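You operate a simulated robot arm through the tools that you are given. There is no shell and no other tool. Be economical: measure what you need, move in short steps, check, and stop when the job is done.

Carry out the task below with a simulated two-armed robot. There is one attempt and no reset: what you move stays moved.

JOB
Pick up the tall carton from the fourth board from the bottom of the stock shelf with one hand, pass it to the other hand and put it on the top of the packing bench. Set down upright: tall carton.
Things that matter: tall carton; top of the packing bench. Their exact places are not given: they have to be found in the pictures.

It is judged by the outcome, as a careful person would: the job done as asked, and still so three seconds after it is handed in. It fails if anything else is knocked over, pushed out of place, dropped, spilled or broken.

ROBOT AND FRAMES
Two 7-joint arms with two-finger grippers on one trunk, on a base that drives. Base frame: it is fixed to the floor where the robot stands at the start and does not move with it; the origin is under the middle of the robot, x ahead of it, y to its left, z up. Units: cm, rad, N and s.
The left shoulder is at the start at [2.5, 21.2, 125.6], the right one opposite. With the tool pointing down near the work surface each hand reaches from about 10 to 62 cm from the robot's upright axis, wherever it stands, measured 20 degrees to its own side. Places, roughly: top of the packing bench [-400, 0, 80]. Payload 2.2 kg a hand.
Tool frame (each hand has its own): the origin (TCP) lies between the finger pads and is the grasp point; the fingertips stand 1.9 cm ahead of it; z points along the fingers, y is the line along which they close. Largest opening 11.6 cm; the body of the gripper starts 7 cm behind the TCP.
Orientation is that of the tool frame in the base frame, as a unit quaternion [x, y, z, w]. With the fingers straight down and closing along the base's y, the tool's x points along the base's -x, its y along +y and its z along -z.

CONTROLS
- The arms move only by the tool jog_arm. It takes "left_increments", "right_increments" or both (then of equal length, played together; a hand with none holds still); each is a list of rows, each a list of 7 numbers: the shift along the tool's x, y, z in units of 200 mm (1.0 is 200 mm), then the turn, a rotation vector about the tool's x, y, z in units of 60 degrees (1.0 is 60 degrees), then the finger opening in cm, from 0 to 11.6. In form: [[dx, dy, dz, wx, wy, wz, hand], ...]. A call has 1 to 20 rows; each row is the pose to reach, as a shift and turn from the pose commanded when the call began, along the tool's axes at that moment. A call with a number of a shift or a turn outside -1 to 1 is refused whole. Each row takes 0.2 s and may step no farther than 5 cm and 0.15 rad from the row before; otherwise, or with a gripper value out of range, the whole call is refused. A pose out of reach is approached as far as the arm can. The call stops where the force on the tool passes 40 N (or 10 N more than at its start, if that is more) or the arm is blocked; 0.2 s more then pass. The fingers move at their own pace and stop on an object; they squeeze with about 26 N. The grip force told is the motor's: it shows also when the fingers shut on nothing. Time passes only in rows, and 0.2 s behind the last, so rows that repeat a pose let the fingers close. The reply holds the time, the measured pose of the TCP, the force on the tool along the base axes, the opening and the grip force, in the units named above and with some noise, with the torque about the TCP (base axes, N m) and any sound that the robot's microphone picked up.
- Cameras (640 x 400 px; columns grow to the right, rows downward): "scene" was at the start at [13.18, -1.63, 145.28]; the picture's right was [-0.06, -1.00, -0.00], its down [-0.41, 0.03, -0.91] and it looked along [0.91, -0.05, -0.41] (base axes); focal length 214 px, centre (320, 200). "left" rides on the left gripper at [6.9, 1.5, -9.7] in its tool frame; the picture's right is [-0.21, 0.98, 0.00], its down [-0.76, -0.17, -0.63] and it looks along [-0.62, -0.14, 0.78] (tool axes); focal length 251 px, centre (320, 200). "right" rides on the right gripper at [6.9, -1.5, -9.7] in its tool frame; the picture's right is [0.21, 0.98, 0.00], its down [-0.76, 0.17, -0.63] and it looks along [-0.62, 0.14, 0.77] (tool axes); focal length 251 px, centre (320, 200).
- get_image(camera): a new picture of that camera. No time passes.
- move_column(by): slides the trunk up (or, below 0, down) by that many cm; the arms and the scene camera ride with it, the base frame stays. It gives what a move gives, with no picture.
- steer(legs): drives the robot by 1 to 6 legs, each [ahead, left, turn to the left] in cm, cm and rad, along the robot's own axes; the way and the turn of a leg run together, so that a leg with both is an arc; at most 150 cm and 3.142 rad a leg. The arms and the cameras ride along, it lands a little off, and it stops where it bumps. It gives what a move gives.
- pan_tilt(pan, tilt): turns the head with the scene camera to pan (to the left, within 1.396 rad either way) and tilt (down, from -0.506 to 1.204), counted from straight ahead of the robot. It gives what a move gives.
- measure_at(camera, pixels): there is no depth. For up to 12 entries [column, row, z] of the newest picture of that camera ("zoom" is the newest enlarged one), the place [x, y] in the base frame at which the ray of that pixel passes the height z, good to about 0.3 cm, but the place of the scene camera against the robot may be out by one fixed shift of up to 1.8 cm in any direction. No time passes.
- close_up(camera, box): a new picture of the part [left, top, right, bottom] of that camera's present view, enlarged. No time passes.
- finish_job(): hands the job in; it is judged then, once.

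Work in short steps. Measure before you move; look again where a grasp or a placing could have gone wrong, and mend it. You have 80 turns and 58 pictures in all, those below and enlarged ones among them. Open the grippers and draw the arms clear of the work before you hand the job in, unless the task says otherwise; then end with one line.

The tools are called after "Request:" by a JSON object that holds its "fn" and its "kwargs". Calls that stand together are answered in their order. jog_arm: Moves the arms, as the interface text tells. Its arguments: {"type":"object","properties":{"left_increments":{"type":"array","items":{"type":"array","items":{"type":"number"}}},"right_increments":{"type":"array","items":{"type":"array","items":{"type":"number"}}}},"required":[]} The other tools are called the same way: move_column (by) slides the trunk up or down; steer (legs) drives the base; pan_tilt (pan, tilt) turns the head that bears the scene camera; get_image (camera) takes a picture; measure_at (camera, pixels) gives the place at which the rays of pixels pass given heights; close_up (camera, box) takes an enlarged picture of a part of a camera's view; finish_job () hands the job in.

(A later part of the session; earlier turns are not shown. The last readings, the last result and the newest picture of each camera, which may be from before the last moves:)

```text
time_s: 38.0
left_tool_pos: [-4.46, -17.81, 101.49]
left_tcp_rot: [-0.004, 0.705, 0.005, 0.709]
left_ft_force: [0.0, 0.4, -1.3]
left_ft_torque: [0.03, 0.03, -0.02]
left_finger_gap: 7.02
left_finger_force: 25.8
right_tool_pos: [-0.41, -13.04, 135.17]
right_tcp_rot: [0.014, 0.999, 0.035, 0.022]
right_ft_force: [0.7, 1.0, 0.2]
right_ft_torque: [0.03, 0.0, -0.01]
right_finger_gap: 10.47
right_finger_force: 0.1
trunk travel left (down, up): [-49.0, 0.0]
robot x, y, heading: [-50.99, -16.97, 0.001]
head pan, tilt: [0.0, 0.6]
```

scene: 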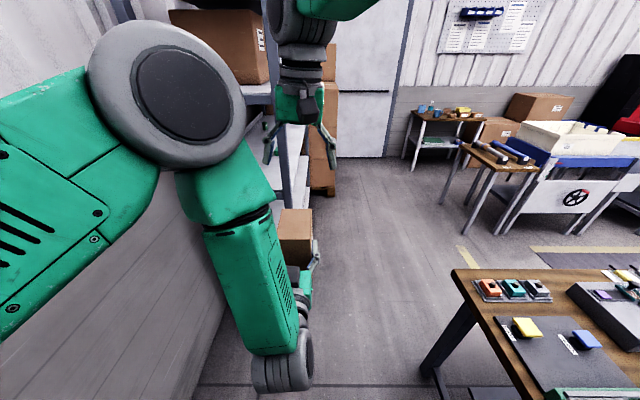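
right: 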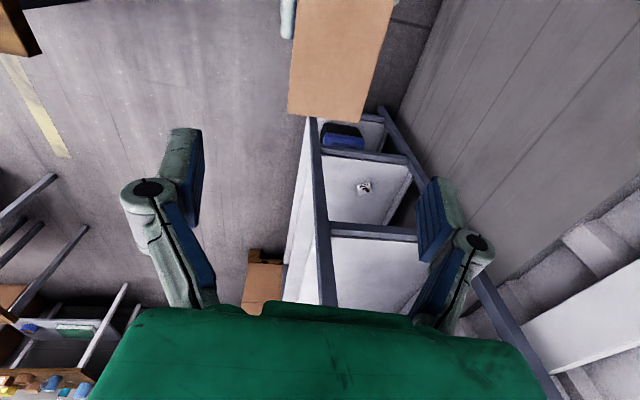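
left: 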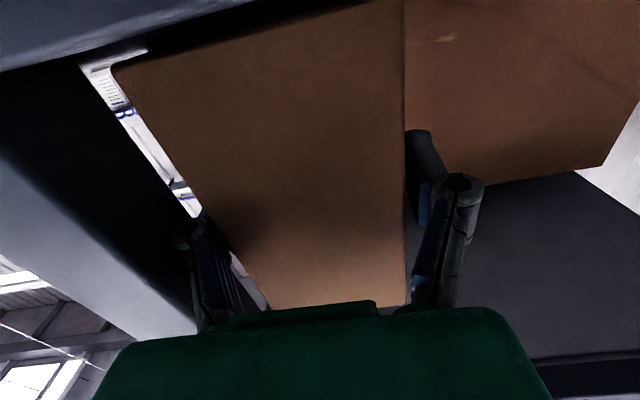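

I bring the right hand upright again and down to hover over the carton at about (-1.2, -17.8, 117).

Request:
{"fn": "jog_arm", "kwargs": {"right_increments": [[0.009, -0.04, 0.11, 0.008, 0.005, -0.004, 10.5], [0.018, -0.08, 0.22, 0.017, 0.01, -0.007, 10.5], [0.027, -0.115, 0.33, 0.025, 0.016, -0.011, 10.5], [0.036, -0.155, 0.445, 0.033, 0.021, -0.015, 10.5], [0.045, -0.19, 0.555, 0.042, 0.026, -0.018, 10.5], [0.054, -0.23, 0.67, 0.05, 0.032, -0.022, 10.5], [0.063, -0.27, 0.78, 0.058, 0.037, -0.025, 10.5], [0.071, -0.305, 0.89, 0.067, 0.042, -0.029, 10.5], [0.071, -0.305, 0.89, 0.067, 0.042, -0.029, 10.5]]}}

Request:
{"fn": "get_image", "kwargs": {"camera": "right"}}

Request:
{"fn": "get_image", "kwargs": {"camera": "scene"}}

```text
time_s: 40.2
left_tool_pos: [-4.84, -17.8, 101.69]
left_tcp_rot: [-0.004, 0.704, 0.005, 0.71]
left_ft_force: [0.2, 0.7, -1.8]
left_ft_torque: [0.01, 0.03, 0.01]
left_finger_gap: 7.02
left_finger_force: 25.8
right_tool_pos: [-0.22, -19.2, 119.22]
right_tcp_rot: [0.025, 0.999, 0.03, 0.005]
right_ft_force: [-0.8, 0.6, -0.2]
right_ft_torque: [0.03, 0.0, 0.01]
right_finger_gap: 10.49
right_finger_force: 0.1
trunk travel left (down, up): [-49.0, 0.0]
robot x, y, heading: [-50.79, -17.27, 0.004]
head pan, tilt: [0.0, 0.6]
stopped in row 9 (right hand): the arm was blocked; the commanded pose is now the measured one
```

```text
28 pictures are left
```

right: 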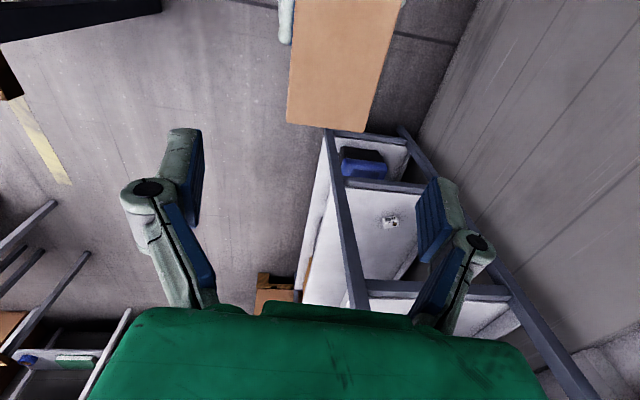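

```text
27 pictures are left
```

scene: 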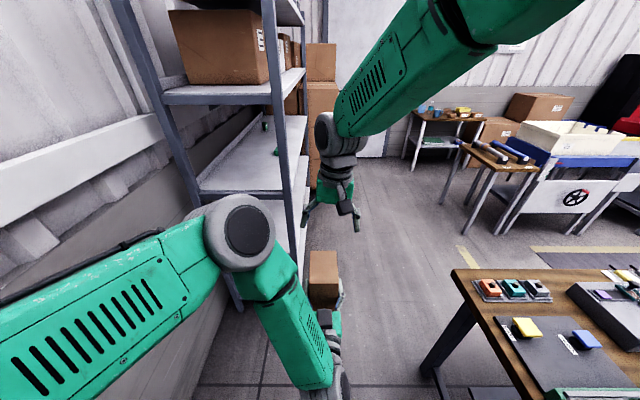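

The right arm seems to be at a wrist limit this far left (residual tilt 0.06). I shift the whole handover 9 cm to the right, where the right hand was upright at the start.

Request:
{"fn": "jog_arm", "kwargs": {"left_increments": [[0, -0.08, 0, 0, 0, 0, 5], [0, -0.16, 0, 0, 0, 0, 5], [0, -0.24, 0, 0, 0, 0, 5], [0, -0.32, 0, 0, 0, 0, 5], [0, -0.4, 0, 0, 0, 0, 5], [0, -0.475, 0, 0, 0, 0, 5], [0, -0.475, 0, 0, 0, 0, 5], [0, -0.475, 0, 0, 0, 0, 5]], "right_increments": [[0.003, -0.07, 0, 0, 0, 0, 10.5], [0.007, -0.14, 0, 0.01, 0, -0.01, 10.5], [0.01, -0.21, 0.02, 0.02, 0, -0.02, 10.5], [0.013, -0.28, 0.04, 0.03, 0.005, -0.03, 10.5], [0.016, -0.35, 0.06, 0.045, 0.008, -0.04, 10.5], [0.02, -0.415, 0.085, 0.057, 0.01, -0.048, 10.5], [0.02, -0.415, 0.085, 0.057, 0.01, -0.048, 10.5], [0.02, -0.415, 0.085, 0.057, 0.01, -0.048, 10.5]]}}

Request:
{"fn": "get_image", "kwargs": {"camera": "right"}}

```text
time_s: 42.0
left_tool_pos: [-4.62, -27.32, 101.71]
left_tcp_rot: [-0.003, 0.704, 0.004, 0.71]
left_ft_force: [-0.1, -1.1, -2.2]
left_ft_torque: [0.01, 0.06, 0.0]
left_finger_gap: 7.01
left_finger_force: 25.7
right_tool_pos: [-0.78, -27.3, 116.95]
right_tcp_rot: [-0.004, 1.0, -0.003, 0.002]
right_ft_force: [0.2, 0.2, 0.9]
right_ft_torque: [-0.03, 0.03, 0.0]
right_finger_gap: 10.5
right_finger_force: 0.1
trunk travel left (down, up): [-49.0, 0.0]
robot x, y, heading: [-50.88, -16.85, 0.006]
head pan, tilt: [0.0, 0.6]
```

```text
26 pictures are left
```

right: 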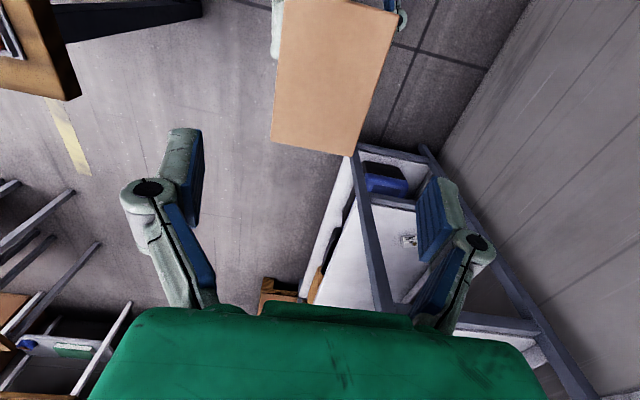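

Both hands are now aligned at y≈-27.3 and upright. I measure the top face's corners from the right view.

Request:
{"fn": "measure_at", "kwargs": {"camera": "right", "pixels": [[350, 156, 107.5], [272, 143, 107.5], [285, 3, 107.5], [397, 12, 107.5], [350, 156, 108.5], [272, 143, 108.5], [285, 3, 108.5], [397, 12, 108.5]]}}

```text
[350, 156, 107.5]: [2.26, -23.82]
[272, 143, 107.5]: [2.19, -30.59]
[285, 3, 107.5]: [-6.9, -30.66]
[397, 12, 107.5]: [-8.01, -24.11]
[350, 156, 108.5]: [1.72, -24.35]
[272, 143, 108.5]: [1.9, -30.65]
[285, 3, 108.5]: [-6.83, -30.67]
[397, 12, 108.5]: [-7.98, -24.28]
```

Top lies about z≈107, x -7.4..2.2, centred y≈-27.3. Right fingers at x≈-0.6 stay ahead of the left fingertips (x≈-2.7); I lower to z≈104.8.

Request:
{"fn": "jog_arm", "kwargs": {"right_increments": [[-0.01, 0, 0.08, 0, 0, 0, 10.5], [-0.01, 0, 0.16, 0, 0, 0, 10.5], [-0.01, 0, 0.24, 0, 0, 0, 10.5], [-0.01, 0, 0.32, 0, 0, 0, 10.5], [-0.01, 0, 0.4, 0, 0, 0, 10.5], [-0.01, 0, 0.48, 0, 0, 0, 10.5], [-0.01, 0, 0.55, 0, 0, 0, 10.5], [-0.01, 0, 0.607, 0, 0, 0, 10.5], [-0.01, 0, 0.607, 0, 0, 0, 10.5]]}}

Request:
{"fn": "get_image", "kwargs": {"camera": "right"}}

Request:
{"fn": "close_up", "kwargs": {"camera": "scene", "box": [240, 180, 480, 400]}}

```text
time_s: 44.0
left_tool_pos: [-4.7, -27.47, 101.62]
left_tcp_rot: [-0.004, 0.703, 0.005, 0.711]
left_ft_force: [-0.5, -0.5, -3.3]
left_ft_torque: [0.03, 0.07, -0.02]
left_finger_gap: 7.03
left_finger_force: 25.6
right_tool_pos: [-0.64, -27.32, 104.83]
right_tcp_rot: [-0.003, 1.0, -0.002, 0.003]
right_ft_force: [0.7, 0.1, 0.0]
right_ft_torque: [0.0, 0.02, 0.01]
right_finger_gap: 10.51
right_finger_force: 0.1
trunk travel left (down, up): [-49.0, 0.0]
robot x, y, heading: [-51.06, -16.97, 0.002]
head pan, tilt: [0.0, 0.6]
```

```text
25 pictures are left
```

right: 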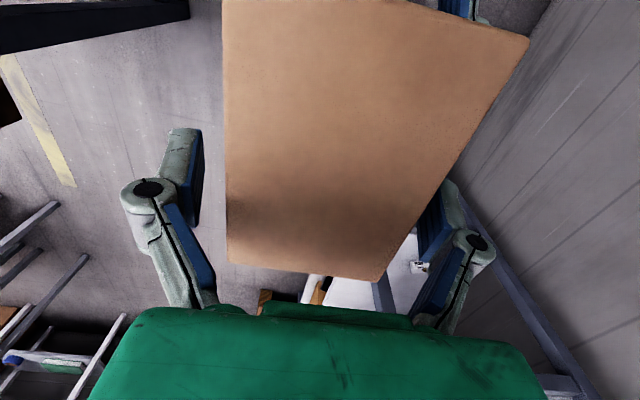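

```text
1.82 times, centred on (360, 290) of scene
```

zoom: 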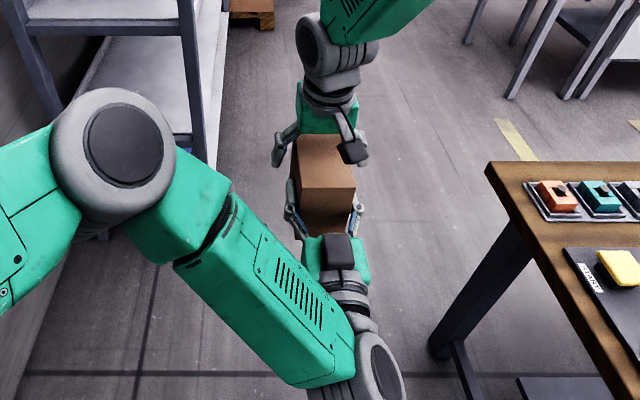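

The right fingers straddle the carton's upper part. I close the right hand.

Request:
{"fn": "jog_arm", "kwargs": {"right_increments": [[0, 0, 0, 0, 0, 0, 8], [0, 0, 0, 0, 0, 0, 6], [0, 0, 0, 0, 0, 0, 5], [0, 0, 0, 0, 0, 0, 5], [0, 0, 0, 0, 0, 0, 5]]}}

```text
time_s: 45.2
left_tool_pos: [-4.67, -27.27, 101.65]
left_tcp_rot: [-0.004, 0.704, 0.005, 0.711]
left_ft_force: [-3.0, 5.5, 1.5]
left_ft_torque: [-0.42, 0.08, 0.2]
left_finger_gap: 7.01
left_finger_force: 26.1
right_tool_pos: [-0.68, -27.37, 104.87]
right_tcp_rot: [-0.004, 1.0, -0.003, 0.002]
right_ft_force: [2.9, -5.3, -1.7]
right_ft_torque: [0.25, -0.28, 0.0]
right_finger_gap: 7.0
right_finger_force: 26.0
trunk travel left (down, up): [-49.0, 0.0]
robot x, y, heading: [-50.88, -17.03, 0.005]
head pan, tilt: [0.0, 0.6]
```

Both hands hold it (right gap 7.0, 26 N). I open the left hand and draw it straight back 12 cm.

Request:
{"fn": "jog_arm", "kwargs": {"left_increments": [[0, 0, 0, 0, 0, 0, 8.5], [0, 0, 0, 0, 0, 0, 10.5], [0, 0, 0, 0, 0, 0, 10.5], [0, 0, -0.1, 0, 0, 0, 10.5], [0, 0, -0.2, 0, 0, 0, 10.5], [0, 0, -0.3, 0, 0, 0, 10.5], [0, 0, -0.4, 0, 0, 0, 10.5], [0, 0, -0.5, 0, 0, 0, 10.5], [0, 0, -0.6, 0, 0, 0, 10.5]]}}

Request:
{"fn": "get_image", "kwargs": {"camera": "scene"}}

```text
time_s: 47.2
left_tool_pos: [-16.67, -27.28, 101.6]
left_tcp_rot: [-0.004, 0.703, 0.005, 0.711]
left_ft_force: [-0.3, 0.1, -0.8]
left_ft_torque: [0.0, 0.0, -0.01]
left_finger_gap: 10.52
left_finger_force: 0.0
left hand out of reach, approached as far as the arm can: row 6
right_tool_pos: [-0.65, -27.07, 104.88]
right_tcp_rot: [-0.004, 1.0, -0.003, 0.003]
right_ft_force: [-0.6, -0.2, 1.0]
right_ft_torque: [0.04, -0.06, 0.02]
right_finger_gap: 6.98
right_finger_force: 26.4
trunk travel left (down, up): [-49.0, 0.0]
robot x, y, heading: [-51.12, -17.25, 0.003]
head pan, tilt: [0.0, 0.6]
```

```text
23 pictures are left
```

scene: 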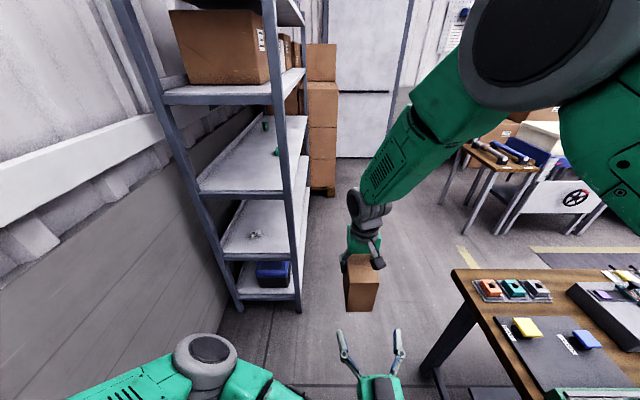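

The right hand alone carries the carton. I move the left hand out to its own side, and raise the right 8 cm for travelling.

Request:
{"fn": "jog_arm", "kwargs": {"left_increments": [[0, 0.15, 0, 0, 0, 0, 10.5], [0, 0.3, 0, 0, 0, 0, 10.5], [0, 0.45, 0, 0, 0, 0, 10.5], [0, 0.6, 0, 0, 0, 0, 10.5], [0, 0.75, 0, 0, 0, 0, 10.5], [0, 0.9, 0, 0, 0, 0, 10.5], [0, 1, 0, 0, 0, 0, 10.5]], "right_increments": [[0, 0, -0.05, 0, 0, 0, 5], [0, 0, -0.1, 0, 0, 0, 5], [0, 0, -0.15, 0, 0, 0, 5], [0, 0, -0.2, 0, 0, 0, 5], [0, 0, -0.25, 0, 0, 0, 5], [0, 0, -0.3, 0, 0, 0, 5], [0, 0, -0.35, 0, 0, 0, 5]]}}

Request:
{"fn": "pan_tilt", "kwargs": {"pan": -1.39, "tilt": 0.35}}

Request:
{"fn": "get_image", "kwargs": {"camera": "scene"}}

```text
time_s: 48.8
left_tool_pos: [-16.87, -6.98, 101.54]
left_tcp_rot: [-0.006, 0.703, 0.005, 0.711]
left_ft_force: [-0.4, 1.0, 0.5]
left_ft_torque: [-0.06, 0.0, -0.04]
left_finger_gap: 10.49
left_finger_force: 0.0
right_tool_pos: [-0.74, -26.89, 111.86]
right_tcp_rot: [-0.003, 1.0, -0.005, 0.002]
right_ft_force: [-0.5, 0.2, -3.0]
right_ft_torque: [-0.05, -0.07, -0.03]
right_finger_gap: 7.0
right_finger_force: 26.1
trunk travel left (down, up): [-49.0, 0.0]
robot x, y, heading: [-51.08, -17.09, 0.001]
head pan, tilt: [0.0, 0.6]
```

```text
time_s: 50.3
left_tool_pos: [-16.88, -7.33, 101.46]
left_tcp_rot: [-0.005, 0.704, 0.005, 0.711]
left_ft_force: [-0.1, 0.9, 1.4]
left_ft_torque: [0.01, 0.04, -0.03]
left_finger_gap: 10.49
left_finger_force: 0.1
right_tool_pos: [-0.76, -27.01, 111.81]
right_tcp_rot: [-0.003, 1.0, -0.004, 0.001]
right_ft_force: [0.5, 0.4, -2.7]
right_ft_torque: [-0.02, -0.06, -0.01]
right_finger_gap: 6.99
right_finger_force: 25.9
trunk travel left (down, up): [-49.0, 0.0]
robot x, y, heading: [-50.75, -17.11, -0.001]
head pan, tilt: [-1.389, 0.351]
```

```text
22 pictures are left
```

scene: 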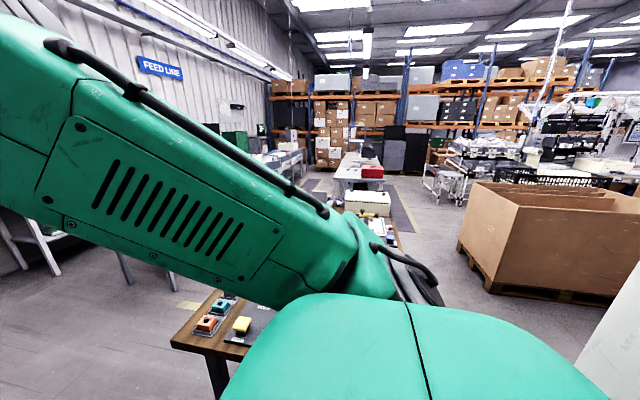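

The right side shows a table ahead-right, a big pallet box farther and something white at lower right (610,340). I look to the left-rear too.

Request:
{"fn": "pan_tilt", "kwargs": {"pan": 1.39, "tilt": 0.5}}

Request:
{"fn": "get_image", "kwargs": {"camera": "scene"}}

```text
time_s: 52.7
left_tool_pos: [-16.83, -7.31, 101.51]
left_tcp_rot: [-0.005, 0.703, 0.005, 0.711]
left_ft_force: [-0.8, 1.0, -0.6]
left_ft_torque: [0.0, 0.01, 0.01]
left_finger_gap: 10.48
left_finger_force: 0.1
right_tool_pos: [-0.61, -27.07, 111.78]
right_tcp_rot: [-0.004, 1.0, -0.003, 0.002]
right_ft_force: [0.3, -0.9, -2.2]
right_ft_torque: [-0.04, -0.07, -0.01]
right_finger_gap: 7.01
right_finger_force: 25.9
trunk travel left (down, up): [-49.0, 0.0]
robot x, y, heading: [-50.93, -17.05, 0.004]
head pan, tilt: [1.389, 0.499]
```

```text
21 pictures are left
```

scene: 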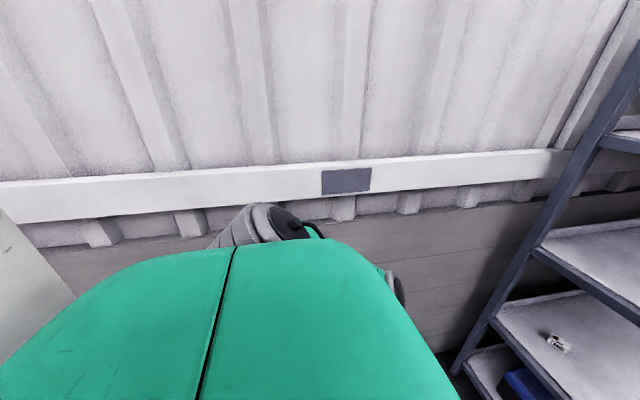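

The wall is on the left; the pale panel at the edge appears on both sides so it is the robot's own trunk. The aisle to the table edge (y≈-75) is ~58 cm, so I turn right a quarter in place, then look toward -x.

Request:
{"fn": "steer", "kwargs": {"legs": [[0, 0, -0.8], [0, 0, -0.77]]}}

Request:
{"fn": "pan_tilt", "kwargs": {"pan": -1.2, "tilt": 0.35}}

Request:
{"fn": "get_image", "kwargs": {"camera": "scene"}}

```text
time_s: 57.2
left_tool_pos: [-40.89, -50.95, 101.56]
left_tcp_rot: [0.491, 0.503, -0.497, 0.508]
left_ft_force: [-0.6, -0.2, -0.7]
left_ft_torque: [-0.04, 0.01, 0.03]
left_finger_gap: 10.5
left_finger_force: 0.0
right_tool_pos: [-60.33, -67.28, 111.73]
right_tcp_rot: [0.701, 0.714, -0.004, -0.002]
right_ft_force: [1.1, 0.0, -2.1]
right_ft_torque: [-0.05, 0.02, -0.01]
right_finger_gap: 7.01
right_finger_force: 26.1
trunk travel left (down, up): [-49.0, 0.0]
robot x, y, heading: [-50.73, -17.01, -1.559]
head pan, tilt: [1.389, 0.499]
```

```text
time_s: 59.6
left_tool_pos: [-40.92, -50.68, 101.6]
left_tcp_rot: [0.491, 0.503, -0.497, 0.509]
left_ft_force: [-0.1, 0.7, -0.1]
left_ft_torque: [0.03, 0.03, 0.0]
left_finger_gap: 10.5
left_finger_force: 0.0
right_tool_pos: [-60.66, -66.98, 112.11]
right_tcp_rot: [0.701, 0.713, -0.004, 0.0]
right_ft_force: [-0.8, 0.1, -2.5]
right_ft_torque: [-0.01, -0.01, 0.0]
right_finger_gap: 6.99
right_finger_force: 26.4
trunk travel left (down, up): [-49.0, 0.0]
robot x, y, heading: [-51.24, -16.81, -1.558]
head pan, tilt: [-1.201, 0.351]
```

```text
20 pictures are left
```

scene: 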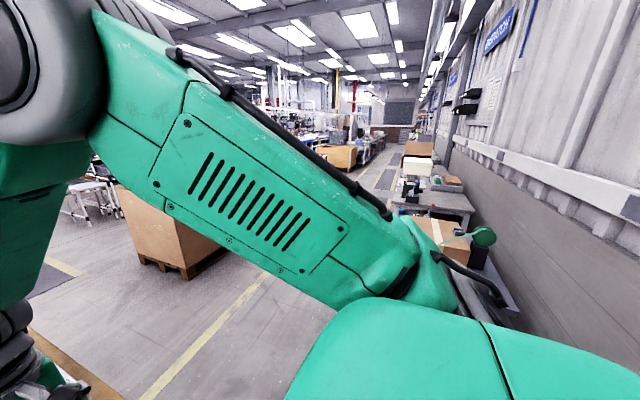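

Toward -x along the wall there are benches and a trolley. I turn the other quarter to face them and look.

Request:
{"fn": "steer", "kwargs": {"legs": [[0, 0, -0.8], [0, 0, -0.77]]}}

Request:
{"fn": "pan_tilt", "kwargs": {"pan": 0.0, "tilt": 0.3}}

Request:
{"fn": "get_image", "kwargs": {"camera": "scene"}}

```text
time_s: 64.1
left_tool_pos: [-84.47, -27.41, 101.63]
left_tcp_rot: [-0.703, -0.011, 0.711, -0.011]
left_ft_force: [-0.2, 0.2, -0.1]
left_ft_torque: [-0.01, -0.03, 0.01]
left_finger_gap: 10.48
left_finger_force: 0.1
right_tool_pos: [-100.97, -7.99, 111.97]
right_tcp_rot: [1.0, 0.013, -0.003, -0.003]
right_ft_force: [-0.1, -0.6, -2.4]
right_ft_torque: [0.0, 0.06, 0.0]
right_finger_gap: 6.98
right_finger_force: 25.5
trunk travel left (down, up): [-49.0, 0.0]
robot x, y, heading: [-50.76, -17.21, -3.123]
head pan, tilt: [-1.201, 0.351]
```

```text
time_s: 65.5
left_tool_pos: [-84.27, -27.3, 101.71]
left_tcp_rot: [-0.701, -0.01, 0.713, -0.011]
left_ft_force: [-0.3, -0.3, 0.1]
left_ft_torque: [0.02, 0.0, 0.01]
left_finger_gap: 10.45
left_finger_force: 0.0
right_tool_pos: [-100.81, -7.74, 112.14]
right_tcp_rot: [1.0, 0.013, -0.003, -0.003]
right_ft_force: [0.3, -0.1, -2.6]
right_ft_torque: [0.0, 0.04, 0.01]
right_finger_gap: 7.0
right_finger_force: 26.2
trunk travel left (down, up): [-49.0, 0.0]
robot x, y, heading: [-50.93, -17.09, -3.125]
head pan, tilt: [0.0, 0.3]
```

```text
19 pictures are left
```

scene: 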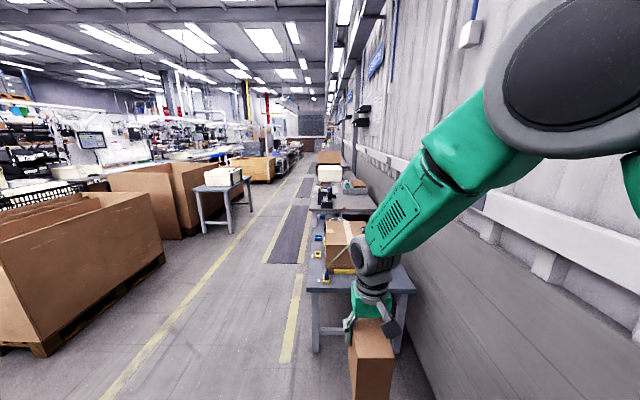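

A grey bench with an open box, tape and tools is directly ahead (front edge row ~290, cols 307–415). I enlarge and measure it.

Request:
{"fn": "measure_at", "kwargs": {"camera": "scene", "pixels": [[307, 290, 80], [415, 291, 80], [312, 212, 80], [330, 263, 80], [315, 352, 0], [300, 365, 0], [370, 211, 80]]}}

Request:
{"fn": "close_up", "kwargs": {"camera": "scene", "box": [270, 140, 440, 310]}}

```text
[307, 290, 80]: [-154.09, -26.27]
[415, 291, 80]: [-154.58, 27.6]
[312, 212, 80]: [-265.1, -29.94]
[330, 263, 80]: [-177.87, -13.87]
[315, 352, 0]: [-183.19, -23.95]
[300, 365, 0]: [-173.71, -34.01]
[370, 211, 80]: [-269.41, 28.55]
```

```text
2.35 times, centred on (355, 225) of scene
```

zoom: 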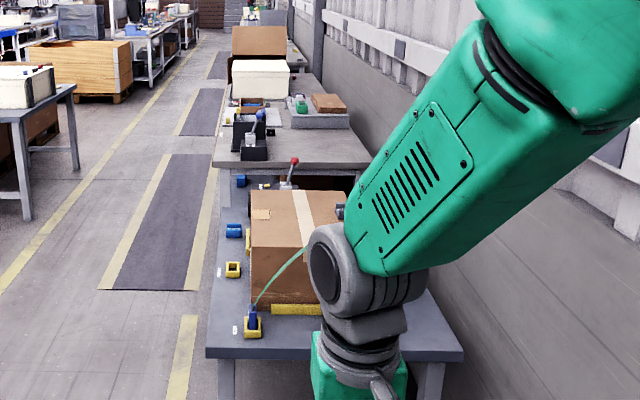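

The near table (x≈-177) is lower; the long grey bench behind (front x≈-266, y -30…28) fits the packing bench centre (-400,0,80). I'll approach it from the aisle (robot's left), so I check the left side first.

Request:
{"fn": "pan_tilt", "kwargs": {"pan": 0.9, "tilt": 0.6}}

Request:
{"fn": "get_image", "kwargs": {"camera": "scene"}}

```text
time_s: 66.7
left_tool_pos: [-84.28, -27.22, 101.73]
left_tcp_rot: [-0.702, -0.011, 0.712, -0.011]
left_ft_force: [-0.3, -0.4, 0.1]
left_ft_torque: [-0.04, 0.0, 0.01]
left_finger_gap: 10.51
left_finger_force: 0.0
right_tool_pos: [-100.73, -7.77, 112.19]
right_tcp_rot: [1.0, 0.013, -0.004, -0.003]
right_ft_force: [-0.9, -0.3, -2.5]
right_ft_torque: [0.0, 0.1, 0.01]
right_finger_gap: 7.01
right_finger_force: 25.6
trunk travel left (down, up): [-49.0, 0.0]
robot x, y, heading: [-51.08, -17.02, -3.119]
head pan, tilt: [0.901, 0.6]
```

```text
17 pictures are left
```

scene: 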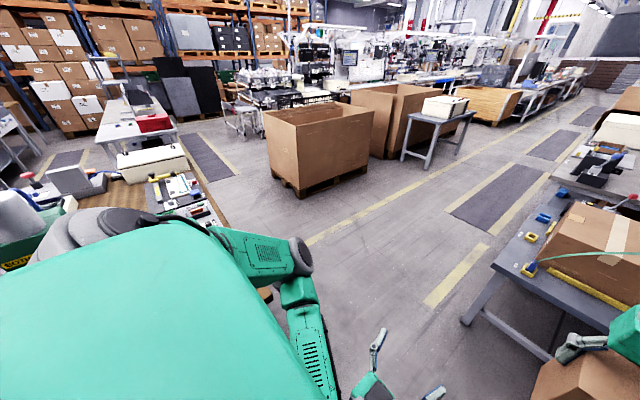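

The aisle ahead-left is clear; the assembly table on the left ends near (268,297). I measure that corner and aisle points.

Request:
{"fn": "measure_at", "kwargs": {"camera": "scene", "pixels": [[268, 297, 80], [225, 215, 80], [467, 322, 0], [300, 197, 0], [404, 160, 0], [437, 170, 0], [583, 205, 80], [558, 183, 80]]}}

```text
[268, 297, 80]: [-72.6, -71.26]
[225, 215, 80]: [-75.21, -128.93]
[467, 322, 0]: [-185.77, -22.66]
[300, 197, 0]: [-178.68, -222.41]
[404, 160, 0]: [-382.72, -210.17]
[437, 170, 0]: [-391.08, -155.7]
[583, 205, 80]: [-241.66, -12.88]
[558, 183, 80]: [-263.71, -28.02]
```

The table's end is at x≈-73, y≈-71. I go 45 cm ahead, then diagonally into the aisle at y≈-85, then along it to x≈-300.

Request:
{"fn": "steer", "kwargs": {"legs": [[45, 0, 0], [72, 68, 0], [130, 0, 0]]}}

Request:
{"fn": "pan_tilt", "kwargs": {"pan": -0.7, "tilt": 0.5}}

Request:
{"fn": "get_image", "kwargs": {"camera": "scene"}}

```text
time_s: 80.2
left_tool_pos: [-327.33, -101.58, 101.63]
left_tcp_rot: [-0.701, -0.011, 0.713, -0.012]
left_ft_force: [-0.1, -0.3, 0.0]
left_ft_torque: [-0.02, 0.02, 0.0]
left_finger_gap: 10.51
left_finger_force: 0.1
right_tool_pos: [-343.95, -82.3, 112.11]
right_tcp_rot: [1.0, 0.015, -0.004, -0.002]
right_ft_force: [-1.5, -0.3, -2.3]
right_ft_torque: [0.0, 0.1, 0.02]
right_finger_gap: 6.98
right_finger_force: 25.7
trunk travel left (down, up): [-49.0, 0.0]
robot x, y, heading: [-294.44, -91.64, -3.12]
head pan, tilt: [0.901, 0.6]
```

```text
time_s: 81.9
left_tool_pos: [-327.13, -101.51, 101.75]
left_tcp_rot: [-0.701, -0.013, 0.713, -0.014]
left_ft_force: [0.3, 0.1, 0.1]
left_ft_torque: [0.0, -0.01, 0.01]
left_finger_gap: 10.52
left_finger_force: 0.1
right_tool_pos: [-343.52, -82.18, 112.25]
right_tcp_rot: [1.0, 0.015, -0.005, -0.002]
right_ft_force: [1.4, 0.4, -2.4]
right_ft_torque: [0.0, 0.03, 0.02]
right_finger_gap: 6.99
right_finger_force: 26.2
trunk travel left (down, up): [-49.0, 0.0]
robot x, y, heading: [-294.37, -91.82, -3.115]
head pan, tilt: [-0.7, 0.499]
```

```text
16 pictures are left
```

scene: 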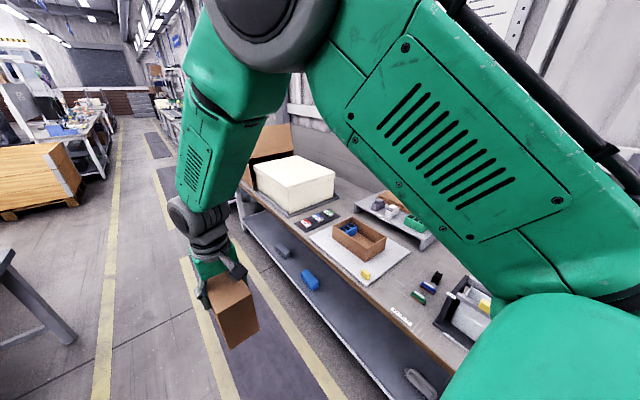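

The bench top is beside the robot with several items on it. I turn right to face it squarely (hand will stop short of the edge at y≈-30) and look.

Request:
{"fn": "steer", "kwargs": {"legs": [[0, 0, -1.597]]}}

Request:
{"fn": "pan_tilt", "kwargs": {"pan": 0.3, "tilt": 0.65}}

Request:
{"fn": "get_image", "kwargs": {"camera": "scene"}}

```text
time_s: 86.1
left_tool_pos: [-304.37, -58.16, 101.84]
left_tcp_rot: [-0.504, 0.488, 0.513, 0.496]
left_ft_force: [-0.4, 0.4, 0.4]
left_ft_torque: [0.0, -0.02, 0.02]
left_finger_gap: 10.48
left_finger_force: 0.0
right_tool_pos: [-284.91, -41.84, 112.35]
right_tcp_rot: [0.717, -0.697, -0.002, -0.005]
right_ft_force: [-0.4, 0.5, -2.7]
right_ft_torque: [0.02, 0.01, 0.0]
right_finger_gap: 7.0
right_finger_force: 26.9
trunk travel left (down, up): [-49.0, 0.0]
robot x, y, heading: [-294.25, -91.14, 1.595]
head pan, tilt: [-0.7, 0.499]
```

```text
time_s: 87.4
left_tool_pos: [-304.13, -58.51, 101.79]
left_tcp_rot: [-0.503, 0.488, 0.513, 0.496]
left_ft_force: [0.4, 0.8, -0.3]
left_ft_torque: [0.0, -0.01, -0.01]
left_finger_gap: 10.49
left_finger_force: 0.0
right_tool_pos: [-284.83, -41.91, 112.3]
right_tcp_rot: [0.717, -0.697, -0.003, -0.006]
right_ft_force: [-0.8, -0.8, -2.7]
right_ft_torque: [0.07, -0.02, -0.01]
right_finger_gap: 7.03
right_finger_force: 26.2
trunk travel left (down, up): [-49.0, 0.0]
robot x, y, heading: [-293.62, -91.5, 1.591]
head pan, tilt: [0.3, 0.649]
```

```text
15 pictures are left
```

scene: 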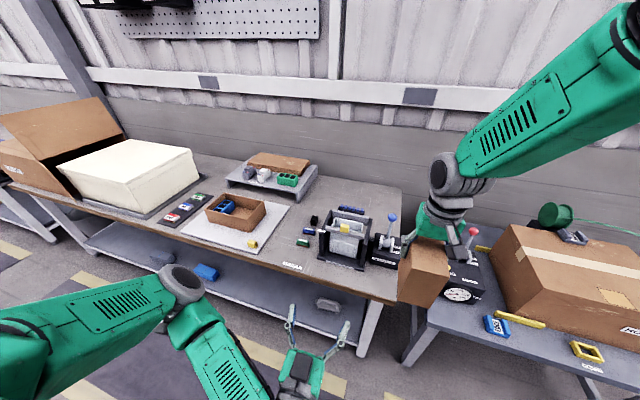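

The bench's items are visible; free top areas seem to be around (350,190) behind the jigs and (215,172). I enlarge and measure the bench.

Request:
{"fn": "measure_at", "kwargs": {"camera": "scene", "pixels": [[397, 298, 80], [401, 188, 80], [20, 190, 80], [250, 258, 80], [350, 195, 80], [320, 190, 80], [385, 200, 80], [370, 210, 80], [310, 215, 80], [212, 178, 80], [365, 355, 0]]}}

Request:
{"fn": "close_up", "kwargs": {"camera": "scene", "box": [140, 130, 420, 305]}}

```text
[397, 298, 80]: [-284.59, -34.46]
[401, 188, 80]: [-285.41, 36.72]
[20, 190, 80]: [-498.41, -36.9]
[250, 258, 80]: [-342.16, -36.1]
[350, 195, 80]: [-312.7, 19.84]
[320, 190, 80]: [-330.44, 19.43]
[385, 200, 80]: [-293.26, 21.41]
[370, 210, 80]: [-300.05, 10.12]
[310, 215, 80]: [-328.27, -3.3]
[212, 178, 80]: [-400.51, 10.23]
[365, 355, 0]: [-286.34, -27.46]
```

```text
2.29 times, centred on (280, 218) of scene
```

zoom: 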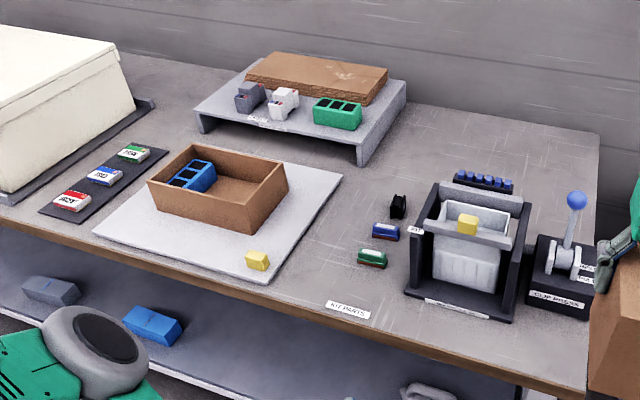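

The bench (x -285…-500, y -35…36) is confirmed. A free patch lies between the white board and the small coloured boxes around zoom (320,250); I measure its bounds.

Request:
{"fn": "measure_at", "kwargs": {"camera": "zoom", "pixels": [[265, 281, 80], [303, 232, 80], [342, 178, 80], [356, 264, 80], [370, 240, 80], [388, 215, 80], [330, 300, 80], [290, 315, 80], [320, 250, 80], [330, 215, 80], [358, 160, 80], [405, 290, 80]]}}

```text
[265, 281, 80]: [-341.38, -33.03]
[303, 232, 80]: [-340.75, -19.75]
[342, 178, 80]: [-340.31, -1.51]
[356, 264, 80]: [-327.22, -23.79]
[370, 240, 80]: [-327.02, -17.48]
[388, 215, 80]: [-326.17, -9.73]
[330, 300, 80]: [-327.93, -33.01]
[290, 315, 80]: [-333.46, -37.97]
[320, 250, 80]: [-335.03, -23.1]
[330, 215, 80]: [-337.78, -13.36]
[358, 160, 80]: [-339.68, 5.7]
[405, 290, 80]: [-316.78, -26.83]
```

The free strip is x -341…-327.5, y -36…-8; I aim the carton at (-334, -21). I straighten heading, strafe left 49 cm and go ahead 14 cm.

Request:
{"fn": "steer", "kwargs": {"legs": [[0, 0, -0.02], [0, 49, 0], [14, 0, 0]]}}

Request:
{"fn": "get_image", "kwargs": {"camera": "right"}}

Request:
{"fn": "pan_tilt", "kwargs": {"pan": -0.1, "tilt": 0.8}}

Request:
{"fn": "get_image", "kwargs": {"camera": "scene"}}

```text
time_s: 91.5
left_tool_pos: [-351.31, -44.72, 102.05]
left_tcp_rot: [-0.496, 0.494, 0.511, 0.499]
left_ft_force: [0.3, -0.7, -0.4]
left_ft_torque: [-0.02, -0.06, 0.06]
left_finger_gap: 10.5
left_finger_force: 0.1
right_tool_pos: [-331.33, -28.69, 112.3]
right_tcp_rot: [0.71, -0.705, -0.006, -0.002]
right_ft_force: [1.1, 0.0, -2.4]
right_ft_torque: [0.04, 0.06, -0.02]
right_finger_gap: 7.0
right_finger_force: 25.6
trunk travel left (down, up): [-49.0, 0.0]
robot x, y, heading: [-342.92, -77.81, 1.572]
head pan, tilt: [0.3, 0.649]
```

```text
13 pictures are left
```

right: 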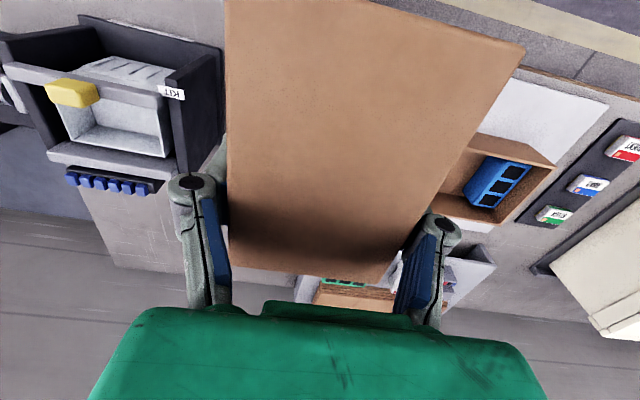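

```text
time_s: 92.4
left_tool_pos: [-351.14, -44.82, 102.15]
left_tcp_rot: [-0.496, 0.493, 0.51, 0.5]
left_ft_force: [0.7, -0.9, -0.5]
left_ft_torque: [0.0, 0.04, 0.0]
left_finger_gap: 10.49
left_finger_force: 0.0
right_tool_pos: [-331.37, -28.59, 112.27]
right_tcp_rot: [0.709, -0.705, -0.005, -0.003]
right_ft_force: [0.6, 0.6, -2.8]
right_ft_torque: [0.01, 0.06, 0.01]
right_finger_gap: 7.0
right_finger_force: 26.1
trunk travel left (down, up): [-49.0, 0.0]
robot x, y, heading: [-342.56, -77.76, 1.575]
head pan, tilt: [-0.099, 0.799]
```

```text
12 pictures are left
```

scene: 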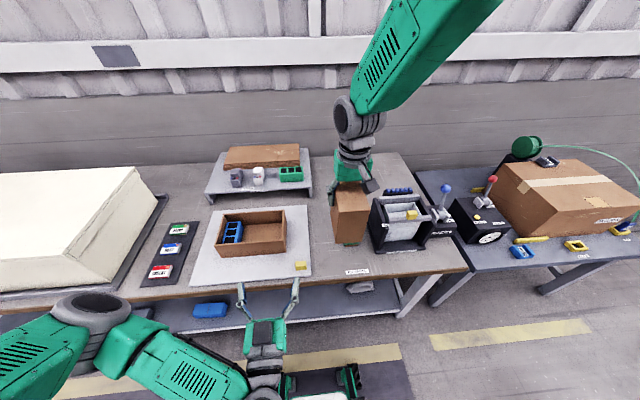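

I cross-check the scene camera against the right wrist camera using the board's near-left corner (scene (190,285), right (607,97)) and other points.

Request:
{"fn": "measure_at", "kwargs": {"camera": "right", "pixels": [[607, 98, 80], [492, 233, 80], [622, 121, 80], [545, 268, 80]]}}

Request:
{"fn": "measure_at", "kwargs": {"camera": "scene", "pixels": [[190, 285, 80], [310, 277, 80], [308, 207, 80], [141, 287, 80], [199, 222, 80], [343, 246, 80], [372, 250, 80], [330, 275, 80]]}}

Request:
{"fn": "close_up", "kwargs": {"camera": "scene", "box": [280, 160, 440, 290]}}

```text
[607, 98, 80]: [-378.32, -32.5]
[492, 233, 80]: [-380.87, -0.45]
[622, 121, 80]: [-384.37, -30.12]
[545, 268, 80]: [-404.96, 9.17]
```

```text
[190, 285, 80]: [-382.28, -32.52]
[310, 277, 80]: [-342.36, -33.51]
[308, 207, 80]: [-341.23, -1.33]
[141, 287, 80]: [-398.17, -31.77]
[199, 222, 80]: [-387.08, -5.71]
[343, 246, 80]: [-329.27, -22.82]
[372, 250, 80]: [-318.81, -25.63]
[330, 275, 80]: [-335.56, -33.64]
```

```text
3.08 times, centred on (360, 225) of scene
```

zoom: 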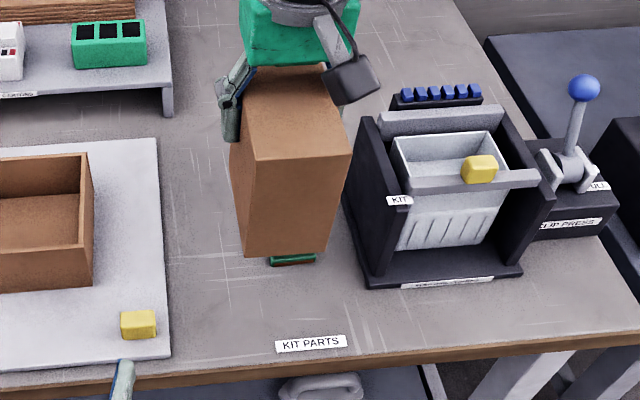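

Both cameras agree. The strip is x -341.5…-329; I move the carton to x≈-335, y≈-24 and lower to about 4.5 cm above the top.

Request:
{"fn": "jog_arm", "kwargs": {"right_increments": [[-0.08, 0.05, 0, 0, 0, 0, 5], [-0.16, 0.1, 0, 0, 0, 0, 5], [-0.25, 0.15, 0, 0, 0, 0, 5], [-0.33, 0.19, 0, 0, 0, 0, 5], [-0.33, 0.19, 0.1, 0, 0, 0, 5], [-0.33, 0.19, 0.2, 0, 0, 0, 5], [-0.33, 0.19, 0.3, 0, 0, 0, 5], [-0.33, 0.19, 0.4, 0, 0, 0, 5], [-0.33, 0.19, 0.5, 0, 0, 0, 5], [-0.33, 0.19, 0.6, 0, 0, 0, 5], [-0.33, 0.19, 0.7, 0, 0, 0, 5], [-0.33, 0.19, 0.8, 0, 0, 0, 5], [-0.33, 0.19, 0.9, 0, 0, 0, 5], [-0.33, 0.19, 0.9, 0, 0, 0, 5]]}}

Request:
{"fn": "close_up", "kwargs": {"camera": "scene", "box": [260, 170, 420, 290]}}

```text
time_s: 95.4
left_tool_pos: [-351.57, -44.88, 102.09]
left_tcp_rot: [-0.496, 0.493, 0.51, 0.501]
left_ft_force: [0.0, -0.1, 0.1]
left_ft_torque: [0.01, -0.02, 0.02]
left_finger_gap: 10.49
left_finger_force: 0.0
right_tool_pos: [-335.83, -21.91, 94.59]
right_tcp_rot: [0.71, -0.705, -0.005, -0.005]
right_ft_force: [-0.2, -0.1, -2.7]
right_ft_torque: [0.08, -0.02, -0.02]
right_finger_gap: 7.0
right_finger_force: 26.1
trunk travel left (down, up): [-49.0, 0.0]
robot x, y, heading: [-342.99, -77.67, 1.574]
head pan, tilt: [-0.099, 0.799]
```

```text
3.33 times, centred on (340, 230) of scene
```

zoom: 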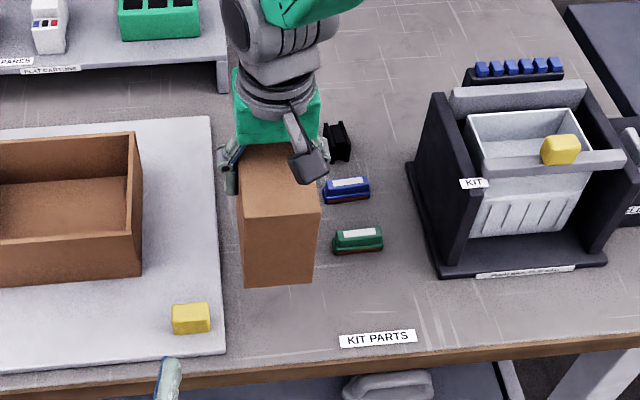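

The carton hangs between the board and the small boxes with about 1.5–2 cm each side. I lower 4.3 cm.

Request:
{"fn": "jog_arm", "kwargs": {"right_increments": [[0, 0, 0.06, 0, 0, 0, 5], [0, 0, 0.12, 0, 0, 0, 5], [0, 0, 0.17, 0, 0, 0, 5], [0, 0, 0.2, 0, 0, 0, 5], [0, 0, 0.215, 0, 0, 0, 5], [0, 0, 0.215, 0, 0, 0, 5]]}}

Request:
{"fn": "close_up", "kwargs": {"camera": "scene", "box": [260, 170, 420, 290]}}

```text
time_s: 96.8
left_tool_pos: [-351.93, -44.83, 102.07]
left_tcp_rot: [-0.497, 0.491, 0.51, 0.501]
left_ft_force: [0.5, 0.3, 0.5]
left_ft_torque: [-0.02, -0.01, 0.04]
left_finger_gap: 10.5
left_finger_force: 0.1
right_tool_pos: [-336.02, -21.86, 90.08]
right_tcp_rot: [0.71, -0.705, -0.005, -0.005]
right_ft_force: [-0.5, 0.2, -1.8]
right_ft_torque: [0.05, 0.01, 0.03]
right_finger_gap: 7.01
right_finger_force: 26.3
trunk travel left (down, up): [-49.0, 0.0]
robot x, y, heading: [-342.65, -77.66, 1.571]
head pan, tilt: [-0.099, 0.799]
```

```text
3.33 times, centred on (340, 230) of scene
```

zoom: 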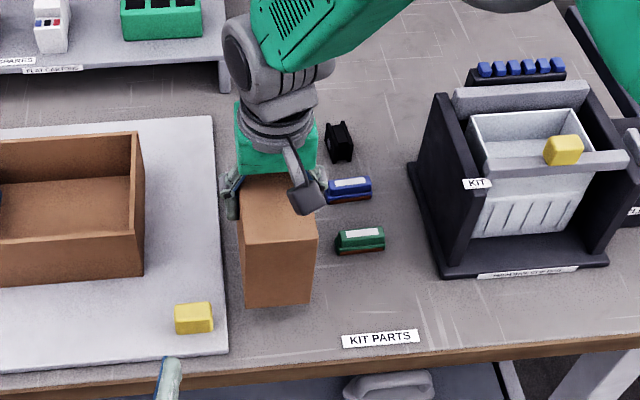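

Nearly down, no contact yet. I lower 0.6 cm in small steps and read the force.

Request:
{"fn": "jog_arm", "kwargs": {"right_increments": [[0, 0, 0.01, 0, 0, 0, 5], [0, 0, 0.02, 0, 0, 0, 5], [0, 0, 0.03, 0, 0, 0, 5], [0, 0, 0.03, 0, 0, 0, 5]]}}

```text
time_s: 97.8
left_tool_pos: [-352.01, -44.88, 101.94]
left_tcp_rot: [-0.497, 0.492, 0.51, 0.501]
left_ft_force: [0.0, 0.7, -0.4]
left_ft_torque: [0.02, -0.02, 0.0]
left_finger_gap: 10.51
left_finger_force: 0.0
right_tool_pos: [-335.9, -21.86, 89.61]
right_tcp_rot: [0.709, -0.705, -0.004, -0.006]
right_ft_force: [0.0, -0.1, -2.6]
right_ft_torque: [0.07, -0.03, 0.0]
right_finger_gap: 7.03
right_finger_force: 26.6
trunk travel left (down, up): [-49.0, 0.0]
robot x, y, heading: [-342.66, -77.87, 1.572]
head pan, tilt: [-0.099, 0.799]
```

Still free (−2.6 N, z 89.6). I lower another 0.6 cm.

Request:
{"fn": "jog_arm", "kwargs": {"right_increments": [[0, 0, 0.01, 0, 0, 0, 5], [0, 0, 0.02, 0, 0, 0, 5], [0, 0, 0.03, 0, 0, 0, 5], [0, 0, 0.03, 0, 0, 0, 5]]}}

```text
time_s: 98.8
left_tool_pos: [-351.91, -44.77, 101.94]
left_tcp_rot: [-0.497, 0.491, 0.511, 0.501]
left_ft_force: [0.4, 0.9, 0.1]
left_ft_torque: [-0.02, 0.0, 0.0]
left_finger_gap: 10.48
left_finger_force: 0.1
right_tool_pos: [-335.95, -21.91, 89.01]
right_tcp_rot: [0.71, -0.705, -0.005, -0.005]
right_ft_force: [0.3, -0.1, -2.3]
right_ft_torque: [0.06, 0.0, 0.0]
right_finger_gap: 7.01
right_finger_force: 26.1
trunk travel left (down, up): [-49.0, 0.0]
robot x, y, heading: [-342.89, -77.7, 1.573]
head pan, tilt: [-0.099, 0.799]
```

Still −2.3 N at z 89.0; another 0.6 cm.

Request:
{"fn": "jog_arm", "kwargs": {"right_increments": [[0, 0, 0.01, 0, 0, 0, 5], [0, 0, 0.02, 0, 0, 0, 5], [0, 0, 0.03, 0, 0, 0, 5], [0, 0, 0.03, 0, 0, 0, 5]]}}

Request:
{"fn": "close_up", "kwargs": {"camera": "scene", "box": [290, 200, 390, 280]}}

```text
time_s: 99.8
left_tool_pos: [-351.85, -44.8, 101.99]
left_tcp_rot: [-0.497, 0.491, 0.511, 0.501]
left_ft_force: [0.3, -0.8, -0.8]
left_ft_torque: [0.01, 0.01, 0.02]
left_finger_gap: 10.5
left_finger_force: 0.1
right_tool_pos: [-336.06, -21.71, 88.43]
right_tcp_rot: [0.709, -0.705, -0.006, -0.006]
right_ft_force: [-0.8, -0.1, -2.3]
right_ft_torque: [0.04, 0.0, 0.01]
right_finger_gap: 6.98
right_finger_force: 25.7
trunk travel left (down, up): [-49.0, 0.0]
robot x, y, heading: [-342.74, -77.45, 1.572]
head pan, tilt: [-0.099, 0.799]
```

```text
5.00 times, centred on (340, 240) of scene
```

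zoom: 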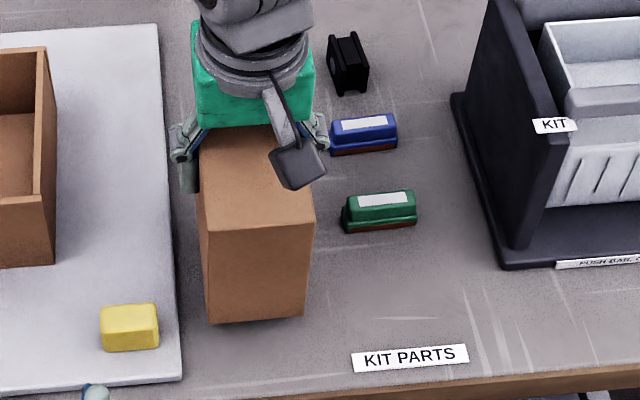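

The contact shadow is thin now; I lower up to 0.8 cm more in small steps.

Request:
{"fn": "jog_arm", "kwargs": {"right_increments": [[0, 0, 0.01, 0, 0, 0, 5], [0, 0, 0.02, 0, 0, 0, 5], [0, 0, 0.03, 0, 0, 0, 5], [0, 0, 0.04, 0, 0, 0, 5], [0, 0, 0.04, 0, 0, 0, 5]]}}

```text
time_s: 101.0
left_tool_pos: [-351.95, -44.79, 101.96]
left_tcp_rot: [-0.497, 0.492, 0.509, 0.501]
left_ft_force: [-0.3, -0.7, 0.2]
left_ft_torque: [0.03, 0.03, 0.0]
left_finger_gap: 10.51
left_finger_force: 0.1
right_tool_pos: [-335.9, -21.67, 87.6]
right_tcp_rot: [0.709, -0.705, -0.004, -0.005]
right_ft_force: [-0.3, 0.7, -3.3]
right_ft_torque: [0.07, -0.02, 0.02]
right_finger_gap: 7.03
right_finger_force: 25.9
trunk travel left (down, up): [-49.0, 0.0]
robot x, y, heading: [-342.97, -77.44, 1.575]
head pan, tilt: [-0.099, 0.799]
```

No contact yet at z 87.6; another 0.8 cm.

Request:
{"fn": "jog_arm", "kwargs": {"right_increments": [[0, 0, 0.01, 0, 0, 0, 5], [0, 0, 0.02, 0, 0, 0, 5], [0, 0, 0.03, 0, 0, 0, 5], [0, 0, 0.04, 0, 0, 0, 5], [0, 0, 0.04, 0, 0, 0, 5]]}}

Request:
{"fn": "close_up", "kwargs": {"camera": "scene", "box": [290, 200, 390, 280]}}

```text
time_s: 102.2
left_tool_pos: [-351.94, -44.83, 101.99]
left_tcp_rot: [-0.497, 0.493, 0.509, 0.501]
left_ft_force: [0.4, 0.0, 0.6]
left_ft_torque: [-0.01, -0.01, -0.02]
left_finger_gap: 10.51
left_finger_force: 0.0
right_tool_pos: [-335.87, -21.74, 86.77]
right_tcp_rot: [0.71, -0.704, -0.004, -0.005]
right_ft_force: [0.0, 0.1, -2.1]
right_ft_torque: [0.03, 0.0, 0.0]
right_finger_gap: 6.99
right_finger_force: 26.2
trunk travel left (down, up): [-49.0, 0.0]
robot x, y, heading: [-342.84, -77.52, 1.572]
head pan, tilt: [-0.099, 0.799]
```

```text
5.00 times, centred on (340, 240) of scene
```

zoom: 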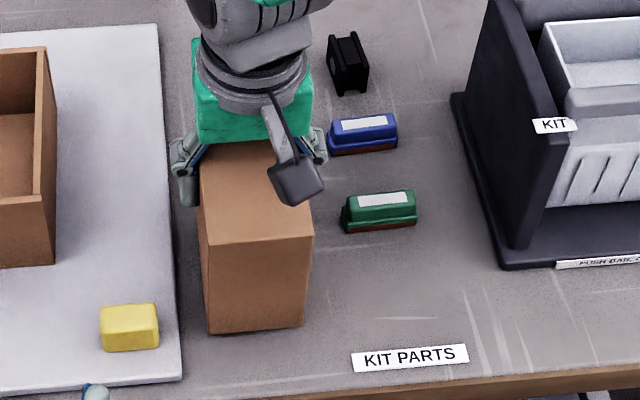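

Still free at z 86.8; I continue with another 0.8 cm in small steps.

Request:
{"fn": "jog_arm", "kwargs": {"right_increments": [[0, 0, 0.01, 0, 0, 0, 5], [0, 0, 0.02, 0, 0, 0, 5], [0, 0, 0.03, 0, 0, 0, 5], [0, 0, 0.04, 0, 0, 0, 5], [0, 0, 0.04, 0, 0, 0, 5]]}}

```text
time_s: 103.4
left_tool_pos: [-351.98, -44.95, 102.14]
left_tcp_rot: [-0.497, 0.491, 0.51, 0.501]
left_ft_force: [0.7, 0.2, 0.4]
left_ft_torque: [-0.02, 0.02, 0.01]
left_finger_gap: 10.5
left_finger_force: 0.1
right_tool_pos: [-335.92, -21.79, 86.13]
right_tcp_rot: [0.709, -0.705, -0.004, -0.006]
right_ft_force: [0.3, 0.1, 12.4]
right_ft_torque: [-0.93, -0.45, -0.05]
right_finger_gap: 7.03
right_finger_force: 26.1
trunk travel left (down, up): [-49.0, 0.0]
robot x, y, heading: [-342.75, -77.64, 1.572]
head pan, tilt: [-0.099, 0.799]
```

Contact: +12 N at z 86.1. I ease up 0.1 cm and open the right hand to 9 cm.

Request:
{"fn": "jog_arm", "kwargs": {"right_increments": [[0, 0, -0.006, 0, 0, 0, 5], [0, 0, -0.006, 0, 0, 0, 7.4], [0, 0, -0.006, 0, 0, 0, 8.2], [0, 0, -0.006, 0, 0, 0, 9], [0, 0, -0.006, 0, 0, 0, 9]]}}

Request:
{"fn": "close_up", "kwargs": {"camera": "scene", "box": [290, 200, 390, 280]}}

```text
time_s: 104.6
left_tool_pos: [-351.95, -44.87, 101.89]
left_tcp_rot: [-0.498, 0.492, 0.51, 0.501]
left_ft_force: [-0.4, -0.3, 0.4]
left_ft_torque: [0.0, 0.0, 0.03]
left_finger_gap: 10.49
left_finger_force: 0.1
right_tool_pos: [-335.96, -21.75, 86.16]
right_tcp_rot: [0.71, -0.704, -0.003, -0.005]
right_ft_force: [0.5, 0.0, -0.1]
right_ft_torque: [-0.03, 0.02, -0.02]
right_finger_gap: 9.01
right_finger_force: 0.1
trunk travel left (down, up): [-49.0, 0.0]
robot x, y, heading: [-342.9, -77.67, 1.579]
head pan, tilt: [-0.099, 0.799]
```

```text
5.00 times, centred on (340, 240) of scene
```

zoom: 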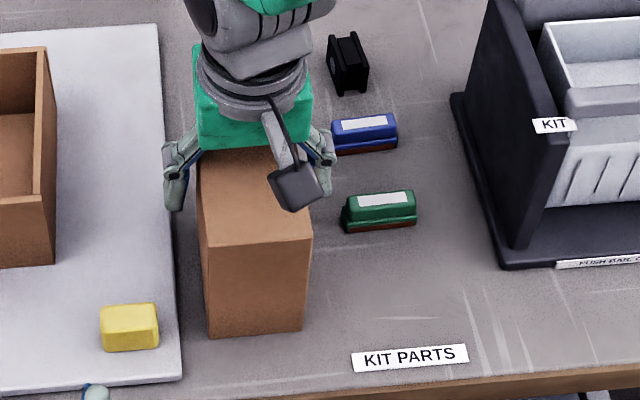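

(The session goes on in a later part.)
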